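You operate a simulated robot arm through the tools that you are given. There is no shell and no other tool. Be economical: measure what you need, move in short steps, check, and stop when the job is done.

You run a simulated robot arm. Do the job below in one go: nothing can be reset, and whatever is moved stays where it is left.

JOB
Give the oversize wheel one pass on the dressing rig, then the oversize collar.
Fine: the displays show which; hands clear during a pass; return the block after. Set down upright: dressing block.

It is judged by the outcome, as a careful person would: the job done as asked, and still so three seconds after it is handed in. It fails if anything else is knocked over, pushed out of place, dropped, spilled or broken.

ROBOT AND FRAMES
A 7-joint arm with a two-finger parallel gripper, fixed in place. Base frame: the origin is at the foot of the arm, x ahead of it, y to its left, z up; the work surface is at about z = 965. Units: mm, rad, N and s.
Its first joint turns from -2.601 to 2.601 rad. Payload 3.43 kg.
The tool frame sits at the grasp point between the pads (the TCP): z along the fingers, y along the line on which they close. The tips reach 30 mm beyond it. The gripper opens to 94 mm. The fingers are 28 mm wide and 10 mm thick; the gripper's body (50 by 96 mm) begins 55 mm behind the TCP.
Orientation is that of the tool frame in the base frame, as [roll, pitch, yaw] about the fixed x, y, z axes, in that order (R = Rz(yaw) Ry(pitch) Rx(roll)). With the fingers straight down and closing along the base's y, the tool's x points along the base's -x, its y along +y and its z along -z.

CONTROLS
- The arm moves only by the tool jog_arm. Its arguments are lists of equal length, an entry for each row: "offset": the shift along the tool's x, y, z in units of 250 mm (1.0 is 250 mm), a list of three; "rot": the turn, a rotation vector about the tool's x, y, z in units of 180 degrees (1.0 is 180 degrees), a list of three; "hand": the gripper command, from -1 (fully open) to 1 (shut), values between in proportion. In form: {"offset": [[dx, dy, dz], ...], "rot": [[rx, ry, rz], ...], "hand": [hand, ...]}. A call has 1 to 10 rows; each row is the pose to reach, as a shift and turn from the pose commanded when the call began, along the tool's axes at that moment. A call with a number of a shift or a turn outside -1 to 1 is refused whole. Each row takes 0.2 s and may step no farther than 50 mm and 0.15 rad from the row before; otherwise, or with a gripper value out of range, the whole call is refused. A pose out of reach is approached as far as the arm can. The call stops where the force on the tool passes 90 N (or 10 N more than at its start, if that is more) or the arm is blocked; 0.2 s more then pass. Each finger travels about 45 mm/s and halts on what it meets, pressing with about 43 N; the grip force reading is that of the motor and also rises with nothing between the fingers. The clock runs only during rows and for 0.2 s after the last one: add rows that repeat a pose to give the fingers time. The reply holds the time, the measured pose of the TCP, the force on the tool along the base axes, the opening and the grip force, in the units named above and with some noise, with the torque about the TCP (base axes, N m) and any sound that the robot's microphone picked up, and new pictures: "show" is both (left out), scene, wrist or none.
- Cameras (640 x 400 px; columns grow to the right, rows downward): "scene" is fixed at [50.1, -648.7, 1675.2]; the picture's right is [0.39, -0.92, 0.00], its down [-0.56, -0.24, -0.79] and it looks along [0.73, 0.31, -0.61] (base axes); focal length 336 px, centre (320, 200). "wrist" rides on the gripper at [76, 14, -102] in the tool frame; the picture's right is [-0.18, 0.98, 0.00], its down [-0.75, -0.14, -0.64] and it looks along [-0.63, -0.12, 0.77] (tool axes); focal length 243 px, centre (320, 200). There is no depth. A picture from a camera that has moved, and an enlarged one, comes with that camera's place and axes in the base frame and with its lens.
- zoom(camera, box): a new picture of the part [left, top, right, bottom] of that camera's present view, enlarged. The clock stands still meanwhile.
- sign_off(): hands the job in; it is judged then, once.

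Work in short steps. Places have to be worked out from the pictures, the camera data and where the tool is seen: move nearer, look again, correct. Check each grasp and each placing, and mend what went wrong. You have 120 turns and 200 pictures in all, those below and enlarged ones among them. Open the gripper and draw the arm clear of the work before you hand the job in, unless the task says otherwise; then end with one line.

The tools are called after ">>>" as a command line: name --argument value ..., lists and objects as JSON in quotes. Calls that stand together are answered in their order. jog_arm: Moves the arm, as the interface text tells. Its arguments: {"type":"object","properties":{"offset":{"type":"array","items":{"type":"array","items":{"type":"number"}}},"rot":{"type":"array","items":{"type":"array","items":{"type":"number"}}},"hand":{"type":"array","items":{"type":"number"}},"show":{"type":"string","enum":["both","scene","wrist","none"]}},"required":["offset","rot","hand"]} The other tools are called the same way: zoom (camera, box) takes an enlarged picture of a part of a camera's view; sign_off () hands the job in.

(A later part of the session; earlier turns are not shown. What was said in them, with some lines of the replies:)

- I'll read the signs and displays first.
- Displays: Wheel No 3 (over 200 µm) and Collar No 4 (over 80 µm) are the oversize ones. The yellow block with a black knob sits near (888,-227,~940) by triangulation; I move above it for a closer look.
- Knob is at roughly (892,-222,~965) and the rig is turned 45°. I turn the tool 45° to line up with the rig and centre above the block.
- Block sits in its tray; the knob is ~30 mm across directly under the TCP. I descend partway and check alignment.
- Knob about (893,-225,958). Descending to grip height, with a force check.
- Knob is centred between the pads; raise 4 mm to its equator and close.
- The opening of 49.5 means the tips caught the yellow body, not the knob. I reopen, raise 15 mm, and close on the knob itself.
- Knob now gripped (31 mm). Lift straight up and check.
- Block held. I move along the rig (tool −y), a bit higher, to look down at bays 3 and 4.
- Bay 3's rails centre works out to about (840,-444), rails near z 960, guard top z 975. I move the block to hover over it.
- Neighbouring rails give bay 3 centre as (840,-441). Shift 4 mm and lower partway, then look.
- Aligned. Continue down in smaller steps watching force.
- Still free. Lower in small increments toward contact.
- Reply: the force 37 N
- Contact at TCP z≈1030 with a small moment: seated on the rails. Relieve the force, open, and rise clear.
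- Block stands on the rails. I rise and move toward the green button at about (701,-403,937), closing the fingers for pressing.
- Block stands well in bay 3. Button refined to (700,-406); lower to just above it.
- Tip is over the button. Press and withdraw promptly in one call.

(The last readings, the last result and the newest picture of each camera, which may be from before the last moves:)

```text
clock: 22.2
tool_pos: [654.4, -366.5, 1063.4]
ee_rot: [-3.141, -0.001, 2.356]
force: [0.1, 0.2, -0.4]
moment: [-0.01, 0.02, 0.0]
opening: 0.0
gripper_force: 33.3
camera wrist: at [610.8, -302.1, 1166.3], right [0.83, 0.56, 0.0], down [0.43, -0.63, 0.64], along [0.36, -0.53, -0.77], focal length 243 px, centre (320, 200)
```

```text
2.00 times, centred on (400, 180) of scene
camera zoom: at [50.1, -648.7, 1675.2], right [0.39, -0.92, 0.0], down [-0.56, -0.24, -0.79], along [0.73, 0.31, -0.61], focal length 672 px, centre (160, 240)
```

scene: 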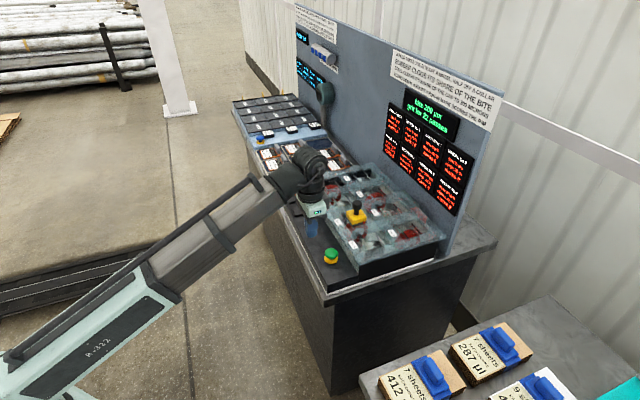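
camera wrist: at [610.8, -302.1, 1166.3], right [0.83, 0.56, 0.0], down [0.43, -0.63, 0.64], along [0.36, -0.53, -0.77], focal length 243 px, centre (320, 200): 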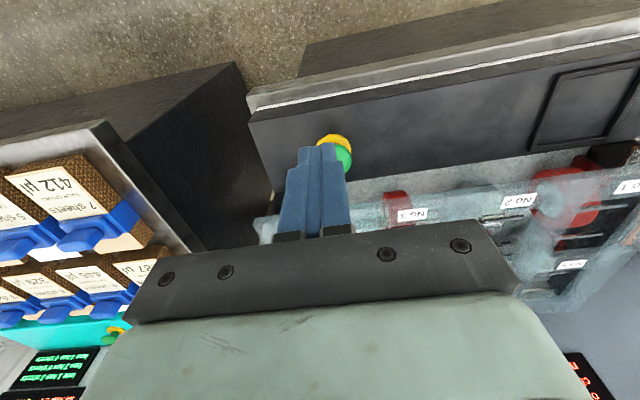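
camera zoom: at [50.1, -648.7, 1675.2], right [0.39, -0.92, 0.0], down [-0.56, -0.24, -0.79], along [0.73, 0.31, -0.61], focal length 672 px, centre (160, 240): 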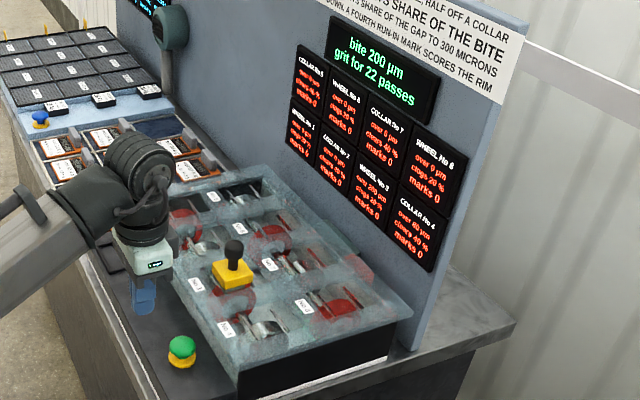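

No sound and the display is unchanged; wait a second and check whether the pass registered.

>>> jog_arm --offset '[[0, 0, 0], [0, 0, 0], [0, 0, 0], [0, 0, 0], [0, 0, 0]]' --rot '[[0, 0, 0], [0, 0, 0], [0, 0, 0], [0, 0, 0], [0, 0, 0]]' --hand '[1, 1, 1, 1, 1]' --show "none"

>>> zoom --camera "scene" --box '[380, 80, 480, 220]'

```text
clock: 23.4
tool_pos: [655.8, -366.1, 1064.3]
ee_rot: [3.141, -0.001, 2.356]
force: [0.8, -0.6, -0.7]
moment: [0.01, -0.01, -0.01]
opening: 0.0
gripper_force: 33.0
```

```text
2.86 times, centred on (430, 150) of scene
camera zoom: at [50.1, -648.7, 1675.2], right [0.39, -0.92, 0.0], down [-0.56, -0.24, -0.79], along [0.73, 0.31, -0.61], focal length 961 px, centre (6, 343)
```

zoom: 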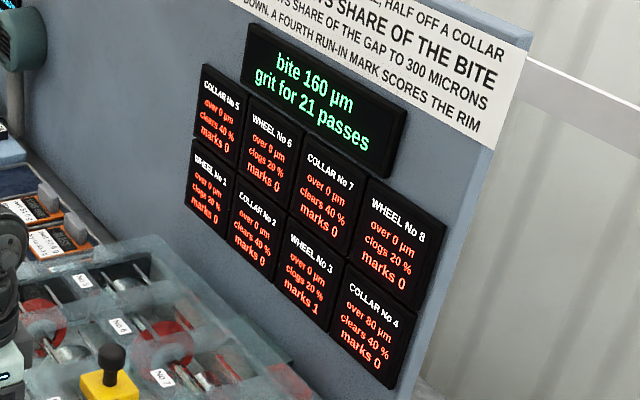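

The pass registered: Wheel 3 over 0, bite 160, 21 passes left. Now return above the block in bay 3, opening the fingers.

>>> jog_arm --offset '[[0, 0, -0.15], [-0.08, 0.03, -0.28], [-0.24, 0.1, -0.28], [-0.4, 0.17, -0.28], [-0.56, 0.24, -0.28], [-0.73, 0.312, -0.28], [-0.73, 0.312, -0.28]]' --rot '[[0, 0, 0], [0, 0, 0], [0, 0, 0], [0, 0, 0], [0, 0, 0], [0, 0, 0], [0, 0, 0]]' --hand '[1, 0.2, -0.2, -0.3, -0.3, -0.3, -0.3]' --show "wrist"

```text
clock: 25.0
tool_pos: [839.8, -436.7, 1135.1]
ee_rot: [-3.141, 0.0, 2.357]
force: [-0.3, -1.7, 0.0]
moment: [-0.01, 0.0, -0.02]
opening: 61.0
gripper_force: 0.0
camera wrist: at [795.3, -373.0, 1238.1], right [0.83, 0.56, 0.0], down [0.43, -0.63, 0.64], along [0.36, -0.53, -0.77], focal length 243 px, centre (320, 200)
```

wrist: 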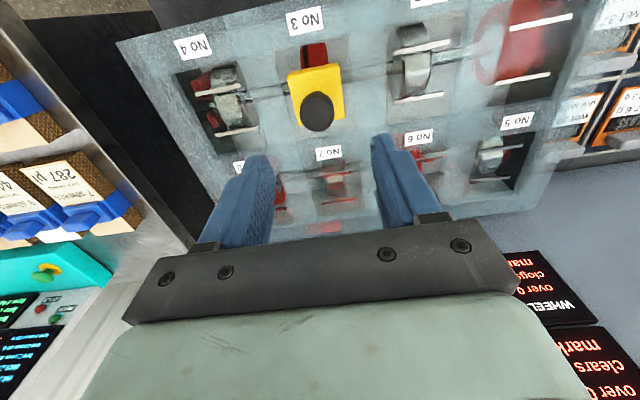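

Knob in line. Descend to the earlier grip height and close.

>>> jog_arm --offset '[[-0.008, -0.009, 0.15], [-0.008, -0.009, 0.3], [-0.008, -0.009, 0.38], [-0.008, -0.009, 0.41], [-0.008, -0.009, 0.41], [-0.008, -0.009, 0.41], [-0.008, -0.009, 0.41], [-0.008, -0.009, 0.41]]' --rot '[[0, 0, 0], [0, 0, 0], [0, 0, 0], [0, 0, 0], [0, 0, 0], [0, 0, 0], [0, 0, 0], [0, 0, 0]]' --hand '[-0.3, -0.3, -0.3, -0.3, 0.1, 1, 1, 1]'

>>> zoom --camera "scene" --box '[330, 170, 410, 240]'

```text
clock: 26.8
tool_pos: [839.4, -441.1, 1031.5]
ee_rot: [3.141, -0.001, 2.356]
force: [-0.2, -0.9, 0.1]
moment: [-0.03, -0.06, -0.02]
opening: 30.5
gripper_force: 43.0
camera wrist: at [796.7, -376.4, 1134.2], right [0.83, 0.56, 0.0], down [0.43, -0.63, 0.64], along [0.36, -0.53, -0.77], focal length 243 px, centre (320, 200)
```

scene: 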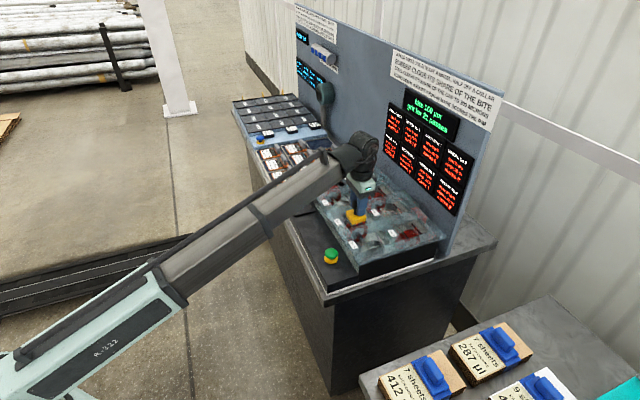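
wrist: 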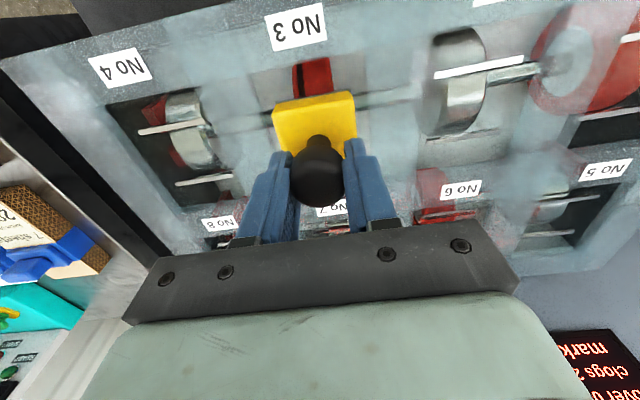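

```text
5.71 times, centred on (370, 205) of scene
camera zoom: at [50.1, -648.7, 1675.2], right [0.39, -0.92, 0.0], down [-0.56, -0.24, -0.79], along [0.73, 0.31, -0.61], focal length 1921 px, centre (34, 171)
```

zoom: 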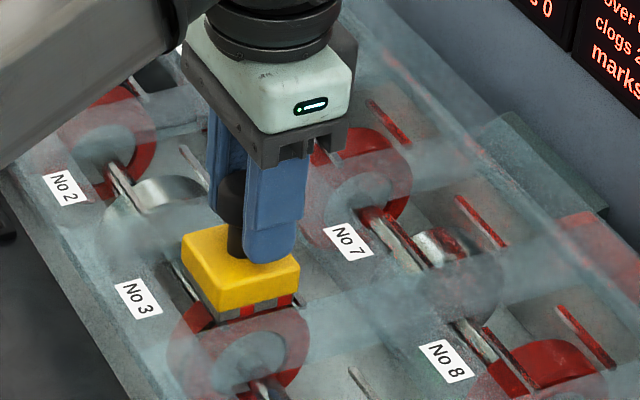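

Gripped. Lift and carry along to above bay 4 (764,-516).

>>> jog_arm --offset '[[0, 0, -0.04], [0, 0, -0.12], [0, 0, -0.24], [0, -0.14, -0.28], [0.003, -0.28, -0.28], [0.003, -0.427, -0.28], [0.003, -0.427, -0.2], [0.003, -0.427, -0.12], [0.003, -0.427, -0.12]]' --rot '[[0, 0, 0], [0, 0, 0], [0, 0, 0], [0, 0, 0], [0, 0, 0], [0, 0, 0], [0, 0, 0], [0, 0, 0], [0, 0, 0]]' --hand '[1, 1, 1, 1, 1, 1, 1, 1, 1]'

>>> zoom --camera "scene" --box '[330, 190, 410, 270]'

>>> zoom --camera "wrist" --box '[200, 0, 460, 220]'

```text
clock: 28.8
tool_pos: [761.6, -516.1, 1062.8]
ee_rot: [-3.141, 0.0, 2.355]
force: [0.9, 0.3, -2.3]
moment: [-0.04, -0.03, 0.0]
opening: 30.5
gripper_force: 43.2
camera wrist: at [719.0, -452.4, 1164.0], right [0.83, 0.56, 0.0], down [0.43, -0.63, 0.64], along [0.36, -0.53, -0.77], focal length 243 px, centre (320, 200)
```

scene: 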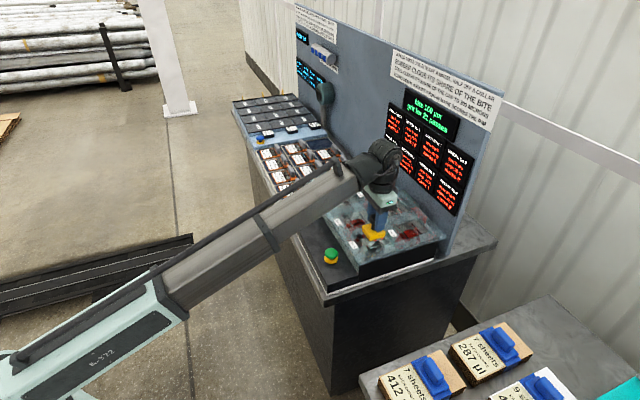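
wrist: 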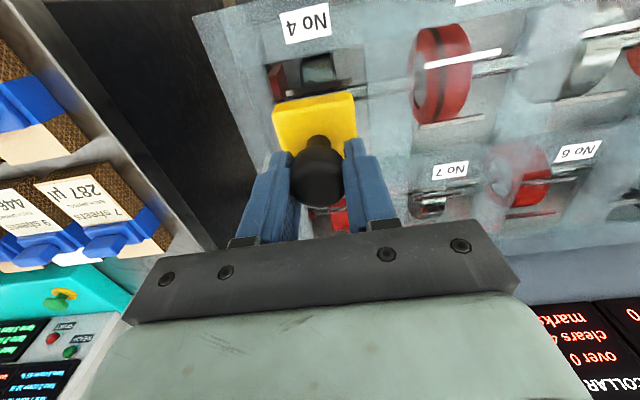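

```text
5.00 times, centred on (370, 230) of scene
camera zoom: at [50.1, -648.7, 1675.2], right [0.39, -0.92, 0.0], down [-0.56, -0.24, -0.79], along [0.73, 0.31, -0.61], focal length 1681 px, centre (70, 50)
```

zoom: 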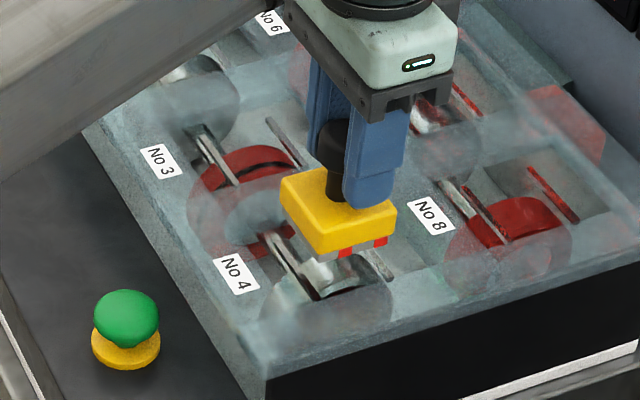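

```text
1.82 times, centred on (330, 110) of wrist
camera zoom: at [719.0, -452.4, 1164.0], right [0.83, 0.56, 0.0], down [0.43, -0.63, 0.64], along [0.36, -0.53, -0.77], focal length 441 px, centre (302, 364)
```

zoom: 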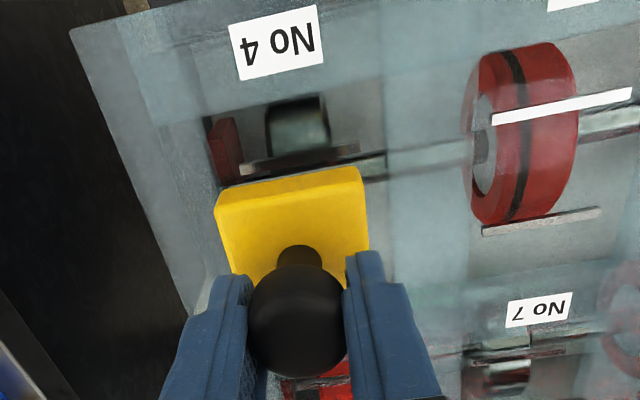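

Centred to ~3 mm; correct slightly and lower to near contact.

>>> jog_arm --offset '[[-0.006, 0.008, 0.04], [-0.006, 0.008, 0.09], [-0.006, 0.008, 0.116], [-0.006, 0.008, 0.122], [-0.006, 0.008, 0.128], [-0.006, 0.008, 0.128]]' --rot '[[0, 0, 0], [0, 0, 0], [0, 0, 0], [0, 0, 0], [0, 0, 0], [0, 0, 0]]' --hand '[1, 1, 1, 1, 1, 1]' --show "none"

>>> zoom --camera "scene" --box '[330, 190, 410, 270]'

```text
clock: 30.2
tool_pos: [766.5, -516.3, 1031.0]
ee_rot: [3.141, 0.002, 2.356]
force: [4.2, -0.2, 18.1]
moment: [0.2, 0.21, -0.04]
opening: 30.1
gripper_force: 42.9
```

```text
5.00 times, centred on (370, 230) of scene
camera zoom: at [50.1, -648.7, 1675.2], right [0.39, -0.92, 0.0], down [-0.56, -0.24, -0.79], along [0.73, 0.31, -0.61], focal length 1681 px, centre (70, 50)
```

zoom: 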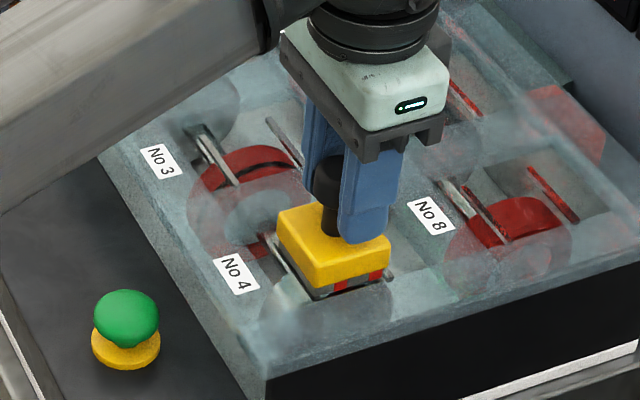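

Contact at the same height as bay 3. Relieve, open, and check it stands.

>>> jog_arm --offset '[[0, 0, -0.005], [0, 0, -0.005], [0, 0, -0.005], [0, 0, -0.005], [0, 0, -0.005]]' --rot '[[0, 0, 0], [0, 0, 0], [0, 0, 0], [0, 0, 0], [0, 0, 0]]' --hand '[1, 1, 0.2, -0.2, -0.2]' --show "none"

>>> zoom --camera "scene" --box '[330, 190, 410, 270]'

```text
clock: 31.4
tool_pos: [765.9, -516.2, 1031.0]
ee_rot: [3.141, 0.0, 2.357]
force: [0.6, 0.3, -0.5]
moment: [0.02, 0.01, -0.01]
opening: 56.6
gripper_force: 0.0
```

```text
5.00 times, centred on (370, 230) of scene
camera zoom: at [50.1, -648.7, 1675.2], right [0.39, -0.92, 0.0], down [-0.56, -0.24, -0.79], along [0.73, 0.31, -0.61], focal length 1681 px, centre (70, 50)
```

zoom: 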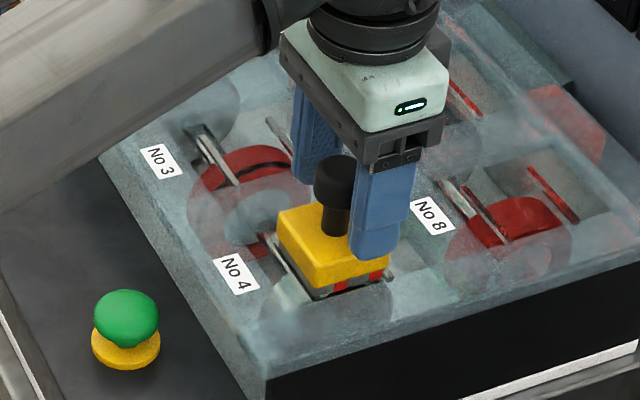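

Standing. Rise, move over to the button, fingers closed.

>>> jog_arm --offset '[[0, 0, -0.1], [0, 0, -0.25], [0, 0, -0.4], [0.16, 0.04, -0.4], [0.32, 0.08, -0.4], [0.496, 0.115, -0.35], [0.496, 0.115, -0.17], [0.496, 0.115, 0.0], [0.496, 0.115, 0.12], [0.496, 0.115, 0.12]]' --rot '[[0, 0, 0], [0, 0, 0], [0, 0, 0], [0, 0, 0], [0, 0, 0], [0, 0, 0], [0, 0, 0], [0, 0, 0], [0, 0, 0], [0, 0, 0]]' --hand '[-0.2, -0.2, -0.2, 0.5, 1, 1, 1, 1, 1, 1]'

>>> zoom --camera "scene" --box '[300, 200, 420, 280]'

```text
clock: 33.6
tool_pos: [700.6, -407.3, 1002.4]
ee_rot: [-3.141, 0.0, 2.356]
force: [0.2, 0.2, 0.5]
moment: [0.03, 0.03, 0.01]
opening: 0.0
gripper_force: 33.0
camera wrist: at [657.2, -342.7, 1104.1], right [0.83, 0.56, 0.0], down [0.43, -0.63, 0.64], along [0.36, -0.53, -0.77], focal length 243 px, centre (320, 200)
```

scene: 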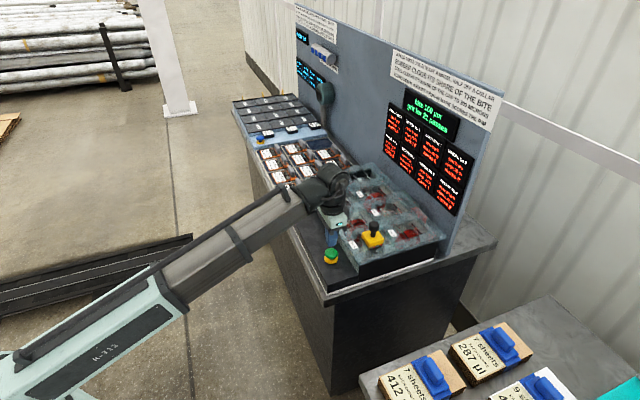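
wrist: 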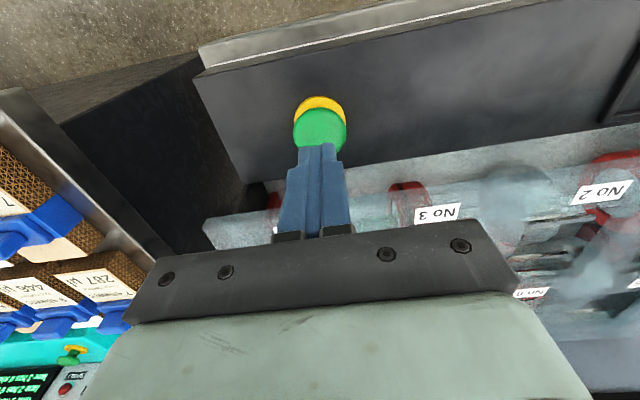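

```text
5.00 times, centred on (360, 240) of scene
camera zoom: at [50.1, -648.7, 1675.2], right [0.39, -0.92, 0.0], down [-0.56, -0.24, -0.79], along [0.73, 0.31, -0.61], focal length 1681 px, centre (120, 0)
```

zoom: 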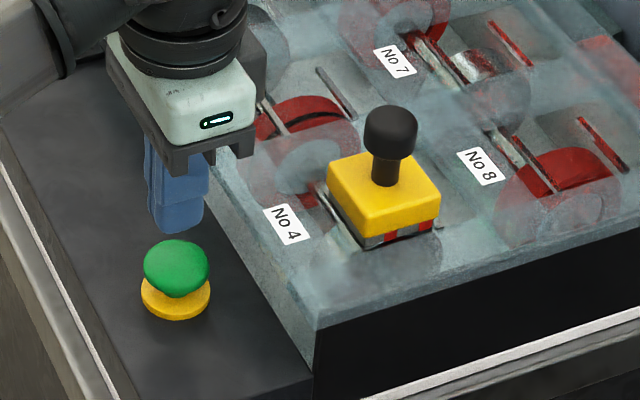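

Same position as before; press to the same depth (TCP ≈ 963) and withdraw, then wait for the pass.

>>> jog_arm --offset '[[0, 0, 0.1], [0, 0, 0.135], [0, 0, 0.156], [0, 0, 0.0], [0.05, 0, -0.15], [0.15, 0, -0.24], [0.25, 0, -0.24], [0.25, 0, -0.24], [0.25, 0, -0.24], [0.25, 0, -0.24]]' --rot '[[0, 0, 0], [0, 0, 0], [0, 0, 0], [0, 0, 0], [0, 0, 0], [0, 0, 0], [0, 0, 0], [0, 0, 0], [0, 0, 0], [0, 0, 0]]' --hand '[1, 1, 1, 1, 1, 1, 1, 1, 1, 1]' --show "none"

>>> jog_arm --offset '[[0, 0, 0], [0, 0, 0], [0, 0, 0], [0, 0, 0]]' --rot '[[0, 0, 0], [0, 0, 0], [0, 0, 0], [0, 0, 0]]' --hand '[1, 1, 1, 1]' --show "none"

>>> zoom --camera "scene" --box '[350, 80, 490, 270]'

```text
clock: 35.8
tool_pos: [654.8, -363.3, 1061.2]
ee_rot: [3.14, 0.0, 2.356]
force: [0.2, -0.8, -0.2]
moment: [0.0, -0.01, 0.01]
opening: 0.1
gripper_force: 33.0
```

```text
clock: 36.8
tool_pos: [654.9, -363.3, 1059.9]
ee_rot: [-3.141, 0.0, 2.357]
force: [-0.6, 0.6, -0.5]
moment: [0.01, 0.01, 0.02]
opening: 0.0
gripper_force: 32.9
```

```text
2.11 times, centred on (420, 175) of scene
camera zoom: at [50.1, -648.7, 1675.2], right [0.39, -0.92, 0.0], down [-0.56, -0.24, -0.79], along [0.73, 0.31, -0.61], focal length 708 px, centre (110, 253)
```

zoom: 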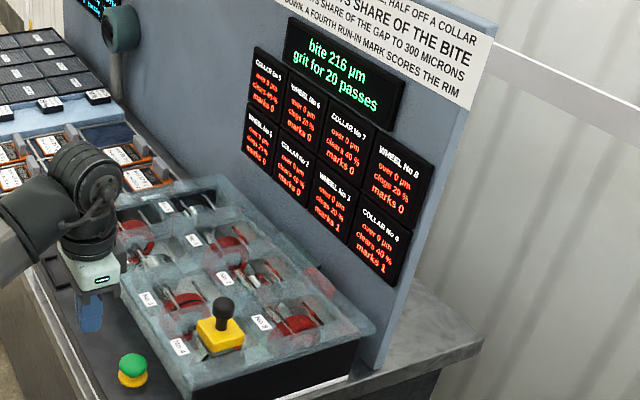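

Collar 4 over 0, bite back to 216, 20 passes: both passes done. Return to above the block in bay 4.

>>> jog_arm --offset '[[0, 0, -0.15], [-0.08, -0.02, -0.28], [-0.24, -0.04, -0.28], [-0.4, -0.06, -0.28], [-0.56, -0.09, -0.28], [-0.742, -0.118, -0.28], [-0.742, -0.118, -0.28]]' --rot '[[0, 0, 0], [0, 0, 0], [0, 0, 0], [0, 0, 0], [0, 0, 0], [0, 0, 0], [0, 0, 0]]' --hand '[1, 0.2, -0.2, -0.3, -0.3, -0.3, -0.3]' --show "wrist"

```text
clock: 38.4
tool_pos: [763.7, -516.5, 1131.1]
ee_rot: [3.14, 0.0, 2.356]
force: [-0.5, -0.2, 0.6]
moment: [0.02, -0.01, 0.0]
opening: 61.1
gripper_force: 0.0
camera wrist: at [721.0, -452.8, 1233.8], right [0.83, 0.56, 0.0], down [0.43, -0.63, 0.64], along [0.36, -0.53, -0.77], focal length 243 px, centre (320, 200)
```

wrist: 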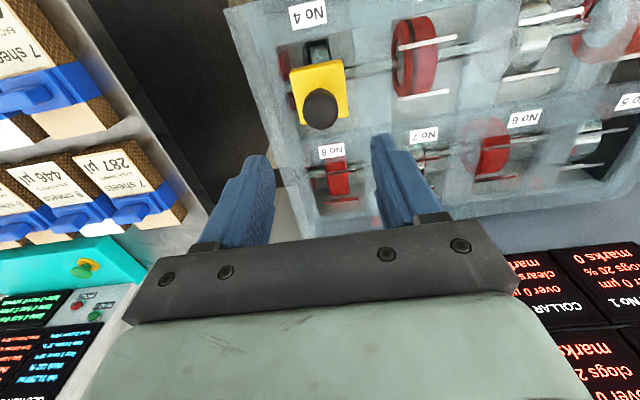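

>>> jog_arm --offset '[[-0.002, 0.006, 0.15], [-0.002, 0.006, 0.3], [-0.002, 0.006, 0.37], [-0.002, 0.006, 0.396], [-0.002, 0.006, 0.396], [-0.002, 0.006, 0.396], [-0.002, 0.006, 0.396], [-0.002, 0.006, 0.396]]' --rot '[[0, 0, 0], [0, 0, 0], [0, 0, 0], [0, 0, 0], [0, 0, 0], [0, 0, 0], [0, 0, 0], [0, 0, 0]]' --hand '[-0.3, -0.3, -0.3, -0.3, 0.1, 1, 1, 1]' --show "wrist"

```text
clock: 40.2
tool_pos: [766.9, -515.1, 1029.8]
ee_rot: [-3.141, 0.0, 2.356]
force: [-0.3, -0.7, -0.7]
moment: [-0.06, 0.0, 0.03]
opening: 29.9
gripper_force: 42.8
camera wrist: at [722.5, -450.6, 1133.1], right [0.83, 0.56, 0.0], down [0.43, -0.63, 0.64], along [0.36, -0.53, -0.77], focal length 243 px, centre (320, 200)
```

wrist: 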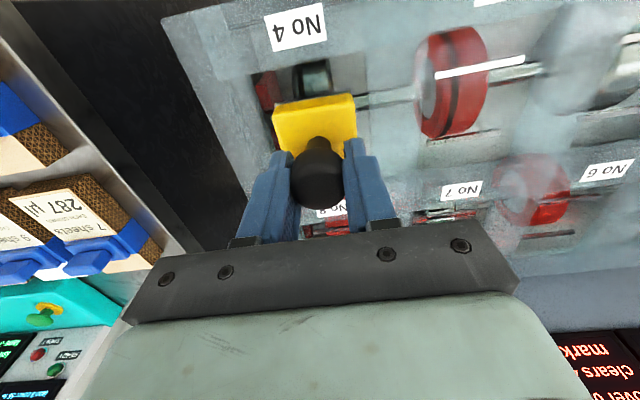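

Gripped. Lift, and carry back toward the tray (first part).

>>> jog_arm --offset '[[0, 0, -0.04], [0, 0, -0.12], [0, 0, -0.24], [0, 0, -0.36], [0.1, 0.12, -0.36], [0.2, 0.26, -0.36], [0.3, 0.42, -0.36], [0.4, 0.58, -0.36], [0.464, 0.76, -0.36], [0.464, 0.76, -0.36]]' --rot '[[0, 0, 0], [0, 0, 0], [0, 0, 0], [0, 0, 0], [0, 0, 0], [0, 0, 0], [0, 0, 0], [0, 0, 0], [0, 0, 0], [0, 0, 0]]' --hand '[1, 1, 1, 1, 1, 1, 1, 1, 1, 1]' --show "wrist"

```text
clock: 42.4
tool_pos: [817.1, -296.9, 1120.9]
ee_rot: [3.141, 0.002, 2.355]
force: [-0.9, 0.4, -2.2]
moment: [-0.02, -0.03, -0.02]
opening: 29.8
gripper_force: 42.6
camera wrist: at [773.3, -232.7, 1222.7], right [0.83, 0.56, 0.0], down [0.43, -0.63, 0.64], along [0.36, -0.53, -0.77], focal length 243 px, centre (320, 200)
```

wrist: 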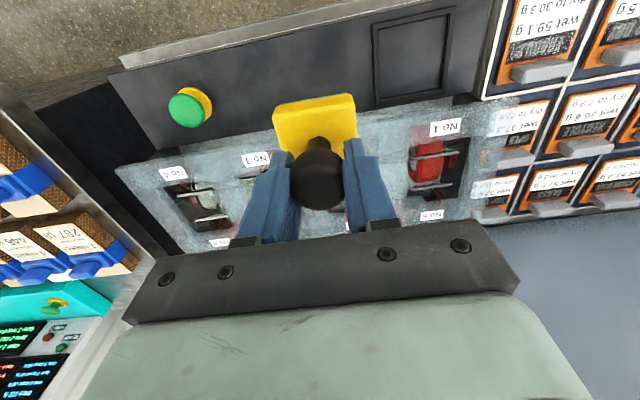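

>>> jog_arm --offset '[[0, 0.14, 0], [-0.005, 0.28, 0], [-0.01, 0.419, 0], [-0.01, 0.419, 0.14], [-0.01, 0.419, 0.28], [-0.01, 0.419, 0.4], [-0.01, 0.419, 0.4]]' --rot '[[0, 0, 0], [0, 0, 0], [0, 0, 0], [0, 0, 0], [0, 0, 0], [0, 0, 0], [0, 0, 0]]' --hand '[1, 1, 1, 1, 1, 1, 1]' --show "wrist"

>>> zoom --camera "scene" --box '[270, 150, 350, 230]'

```text
clock: 44.0
tool_pos: [893.1, -225.0, 1021.3]
ee_rot: [-3.141, -0.001, 2.357]
force: [0.3, 0.2, -3.0]
moment: [0.0, 0.02, 0.0]
opening: 29.9
gripper_force: 43.2
camera wrist: at [848.9, -160.9, 1124.6], right [0.83, 0.56, 0.0], down [0.43, -0.63, 0.64], along [0.36, -0.53, -0.77], focal length 243 px, centre (320, 200)
```

wrist: 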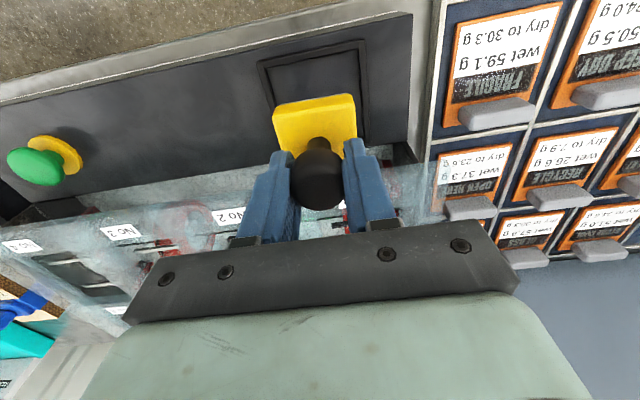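

```text
5.00 times, centred on (310, 190) of scene
camera zoom: at [50.1, -648.7, 1675.2], right [0.39, -0.92, 0.0], down [-0.56, -0.24, -0.79], along [0.73, 0.31, -0.61], focal length 1681 px, centre (370, 250)
```

zoom: 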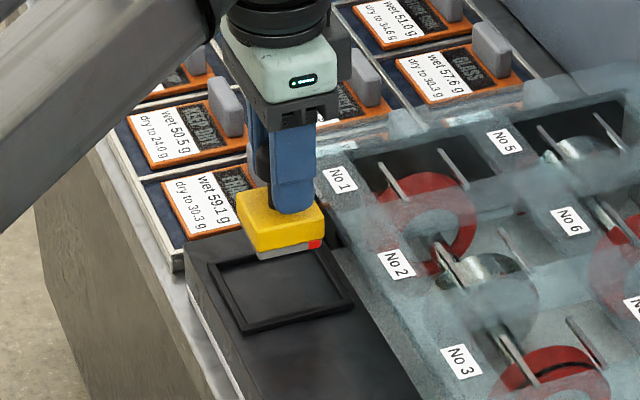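

Same xy as at pickup. Lower to just above seat, then creep to contact.

>>> jog_arm --offset '[[0, 0, 0.08], [0, 0, 0.14], [0, 0, 0.16], [0, 0, 0.17], [0, 0, 0.178], [0, 0, 0.178]]' --rot '[[0, 0, 0], [0, 0, 0], [0, 0, 0], [0, 0, 0], [0, 0, 0], [0, 0, 0]]' --hand '[1, 1, 1, 1, 1, 1]' --show "wrist"

>>> zoom --camera "scene" --box '[270, 150, 350, 230]'

```text
clock: 45.4
tool_pos: [895.4, -225.7, 977.9]
ee_rot: [-3.141, -0.001, 2.356]
force: [0.8, 0.9, -3.7]
moment: [0.03, 0.0, -0.03]
opening: 29.9
gripper_force: 42.6
camera wrist: at [850.8, -162.1, 1079.5], right [0.83, 0.56, 0.0], down [0.43, -0.63, 0.64], along [0.36, -0.53, -0.77], focal length 243 px, centre (320, 200)
```

wrist: 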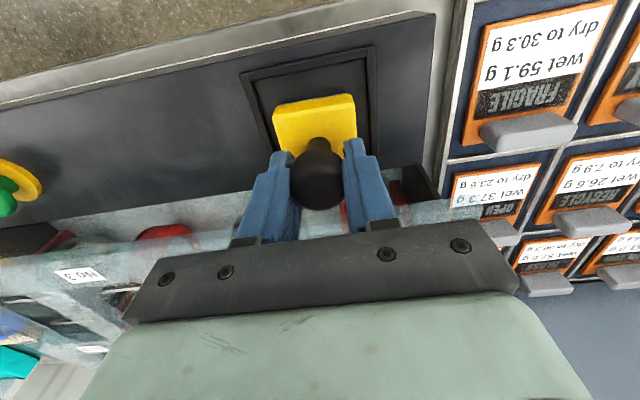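

```text
5.00 times, centred on (310, 190) of scene
camera zoom: at [50.1, -648.7, 1675.2], right [0.39, -0.92, 0.0], down [-0.56, -0.24, -0.79], along [0.73, 0.31, -0.61], focal length 1681 px, centre (370, 250)
```

zoom: 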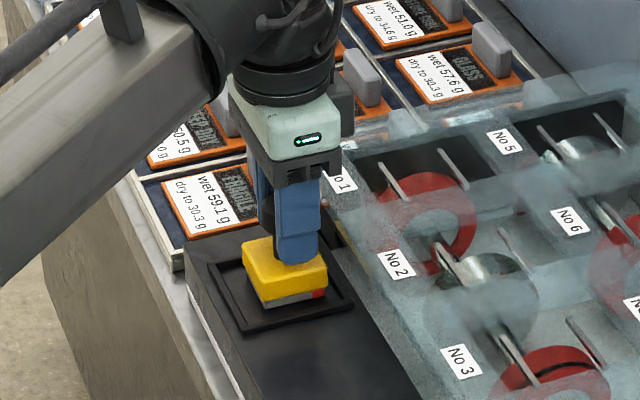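

Still hanging ~1–2 mm; the block sits ~3 mm nearer the wall than originally, so shift that back and creep down.

>>> jog_arm --offset '[[0.012, 0, 0], [0.012, 0, 0.005], [0.012, 0, 0.01], [0.012, 0, 0.01]]' --rot '[[0, 0, 0], [0, 0, 0], [0, 0, 0], [0, 0, 0]]' --hand '[1, 1, 1, 1]' --show "none"

>>> zoom --camera "scene" --box '[270, 150, 350, 230]'

```text
clock: 46.4
tool_pos: [891.8, -224.2, 977.0]
ee_rot: [3.141, 0.0, 2.357]
force: [2.0, 1.5, 6.1]
moment: [-0.1, 0.04, 0.06]
opening: 29.5
gripper_force: 43.2
```

```text
5.00 times, centred on (310, 190) of scene
camera zoom: at [50.1, -648.7, 1675.2], right [0.39, -0.92, 0.0], down [-0.56, -0.24, -0.79], along [0.73, 0.31, -0.61], focal length 1681 px, centre (370, 250)
```

zoom: 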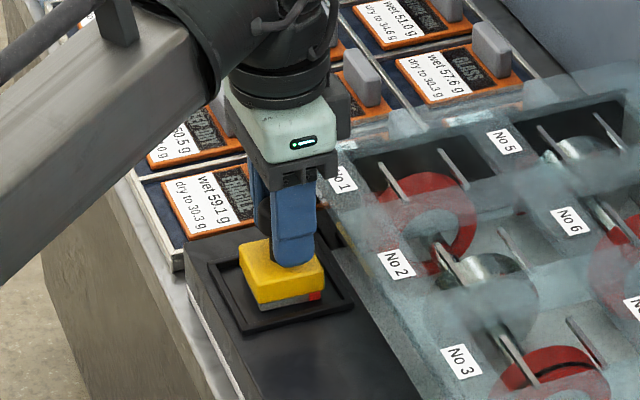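

Contact on the tray floor (force reversed), block upright and centred. Open and rise.

>>> jog_arm --offset '[[0, 0, 0], [0, 0, 0], [0, 0, 0], [0, 0, 0], [0, 0, -0.08], [0, 0, -0.2], [0, 0, -0.4], [0.1, 0, -0.5], [0.1, 0, -0.5]]' --rot '[[0, 0, 0], [0, 0, 0], [0, 0, 0], [0, 0, 0], [0, 0, 0], [0, 0, 0], [0, 0, 0], [0, 0, 0], [0, 0, 0]]' --hand '[0.5, 0.1, -0.2, -0.2, -0.2, -0.2, -0.4, -1, -1]'

>>> zoom --camera "scene" --box '[270, 150, 350, 230]'

>>> zoom --camera "scene" --box '[320, 80, 490, 280]'

```text
clock: 48.4
tool_pos: [876.2, -205.5, 1103.7]
ee_rot: [3.141, -0.001, 2.355]
force: [-0.2, 0.1, -0.1]
moment: [-0.03, -0.01, -0.01]
opening: 94.0
gripper_force: 0.0
camera wrist: at [833.1, -141.7, 1205.0], right [0.83, 0.56, 0.0], down [0.43, -0.63, 0.64], along [0.36, -0.53, -0.77], focal length 243 px, centre (320, 200)
```

scene: 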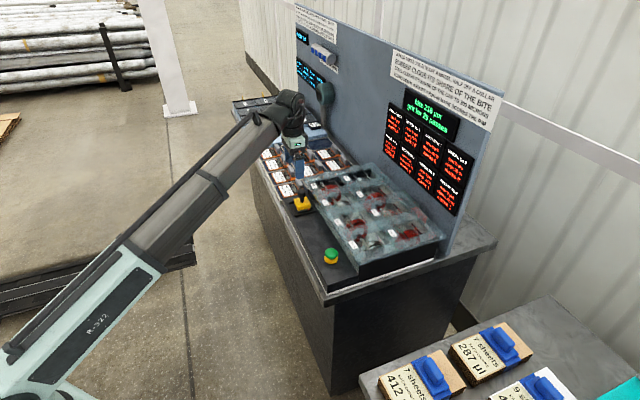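
wrist: 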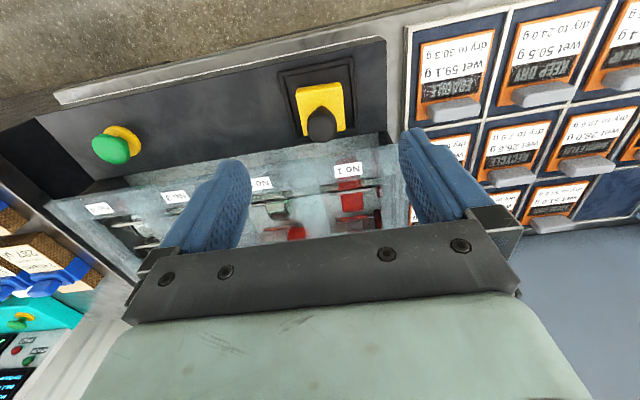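

```text
5.00 times, centred on (310, 190) of scene
camera zoom: at [50.1, -648.7, 1675.2], right [0.39, -0.92, 0.0], down [-0.56, -0.24, -0.79], along [0.73, 0.31, -0.61], focal length 1681 px, centre (370, 250)
```

zoom: 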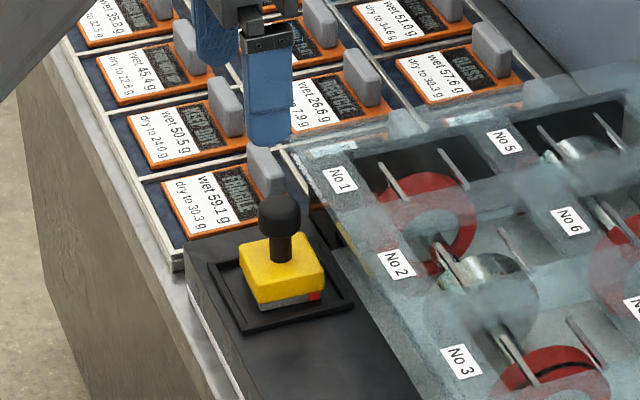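

```text
2.00 times, centred on (405, 180) of scene
camera zoom: at [50.1, -648.7, 1675.2], right [0.39, -0.92, 0.0], down [-0.56, -0.24, -0.79], along [0.73, 0.31, -0.61], focal length 672 px, centre (150, 240)
```

zoom: 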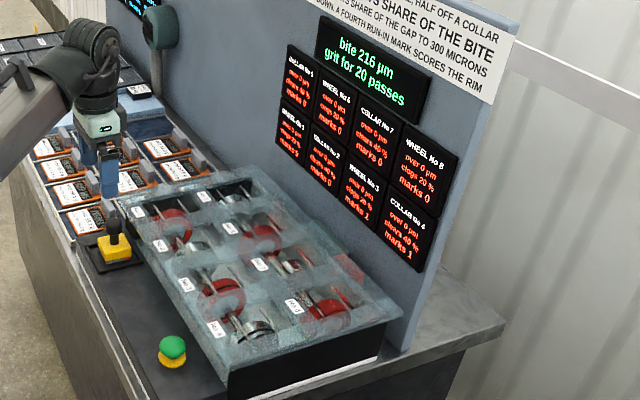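

Block is upright in its tray and both bays read over 0. Draw the arm clear.

>>> jog_arm --offset '[[0.1, 0, -0.15], [0.25, 0, -0.25], [0.4, 0, -0.35], [0.4, 0, -0.35]]' --rot '[[0, 0, 0], [0, 0, 0], [0, 0, 0], [0, 0, 0]]' --hand '[-1, -1, -1, -1]' --show "scene"

```text
clock: 49.4
tool_pos: [810.0, -136.8, 1176.8]
ee_rot: [3.133, 0.013, 2.357]
force: [0.8, 0.4, -0.1]
moment: [0.01, 0.01, -0.02]
opening: 93.9
gripper_force: 0.0
out of reach, approached as far as the arm can: row 3, 4
```

scene: 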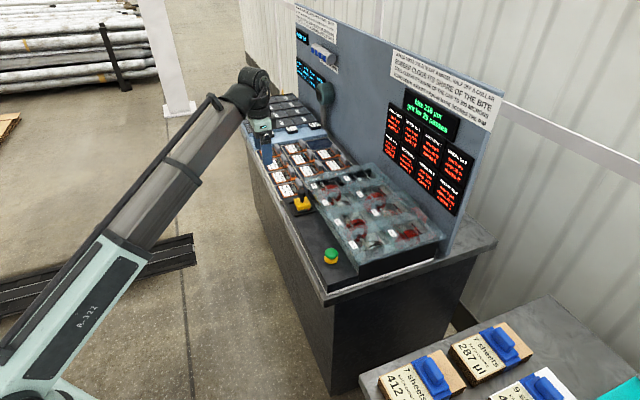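

Arm is clear and everything is in place; handing in.

>>> sign_off

```text
The job is handed in.
```

Wheel No 3 and then Collar No 4 each got one pass; both displays now read over 0 µm with 1 mark. The dressing block is back upright in its tray, and the arm is clear with the gripper open.
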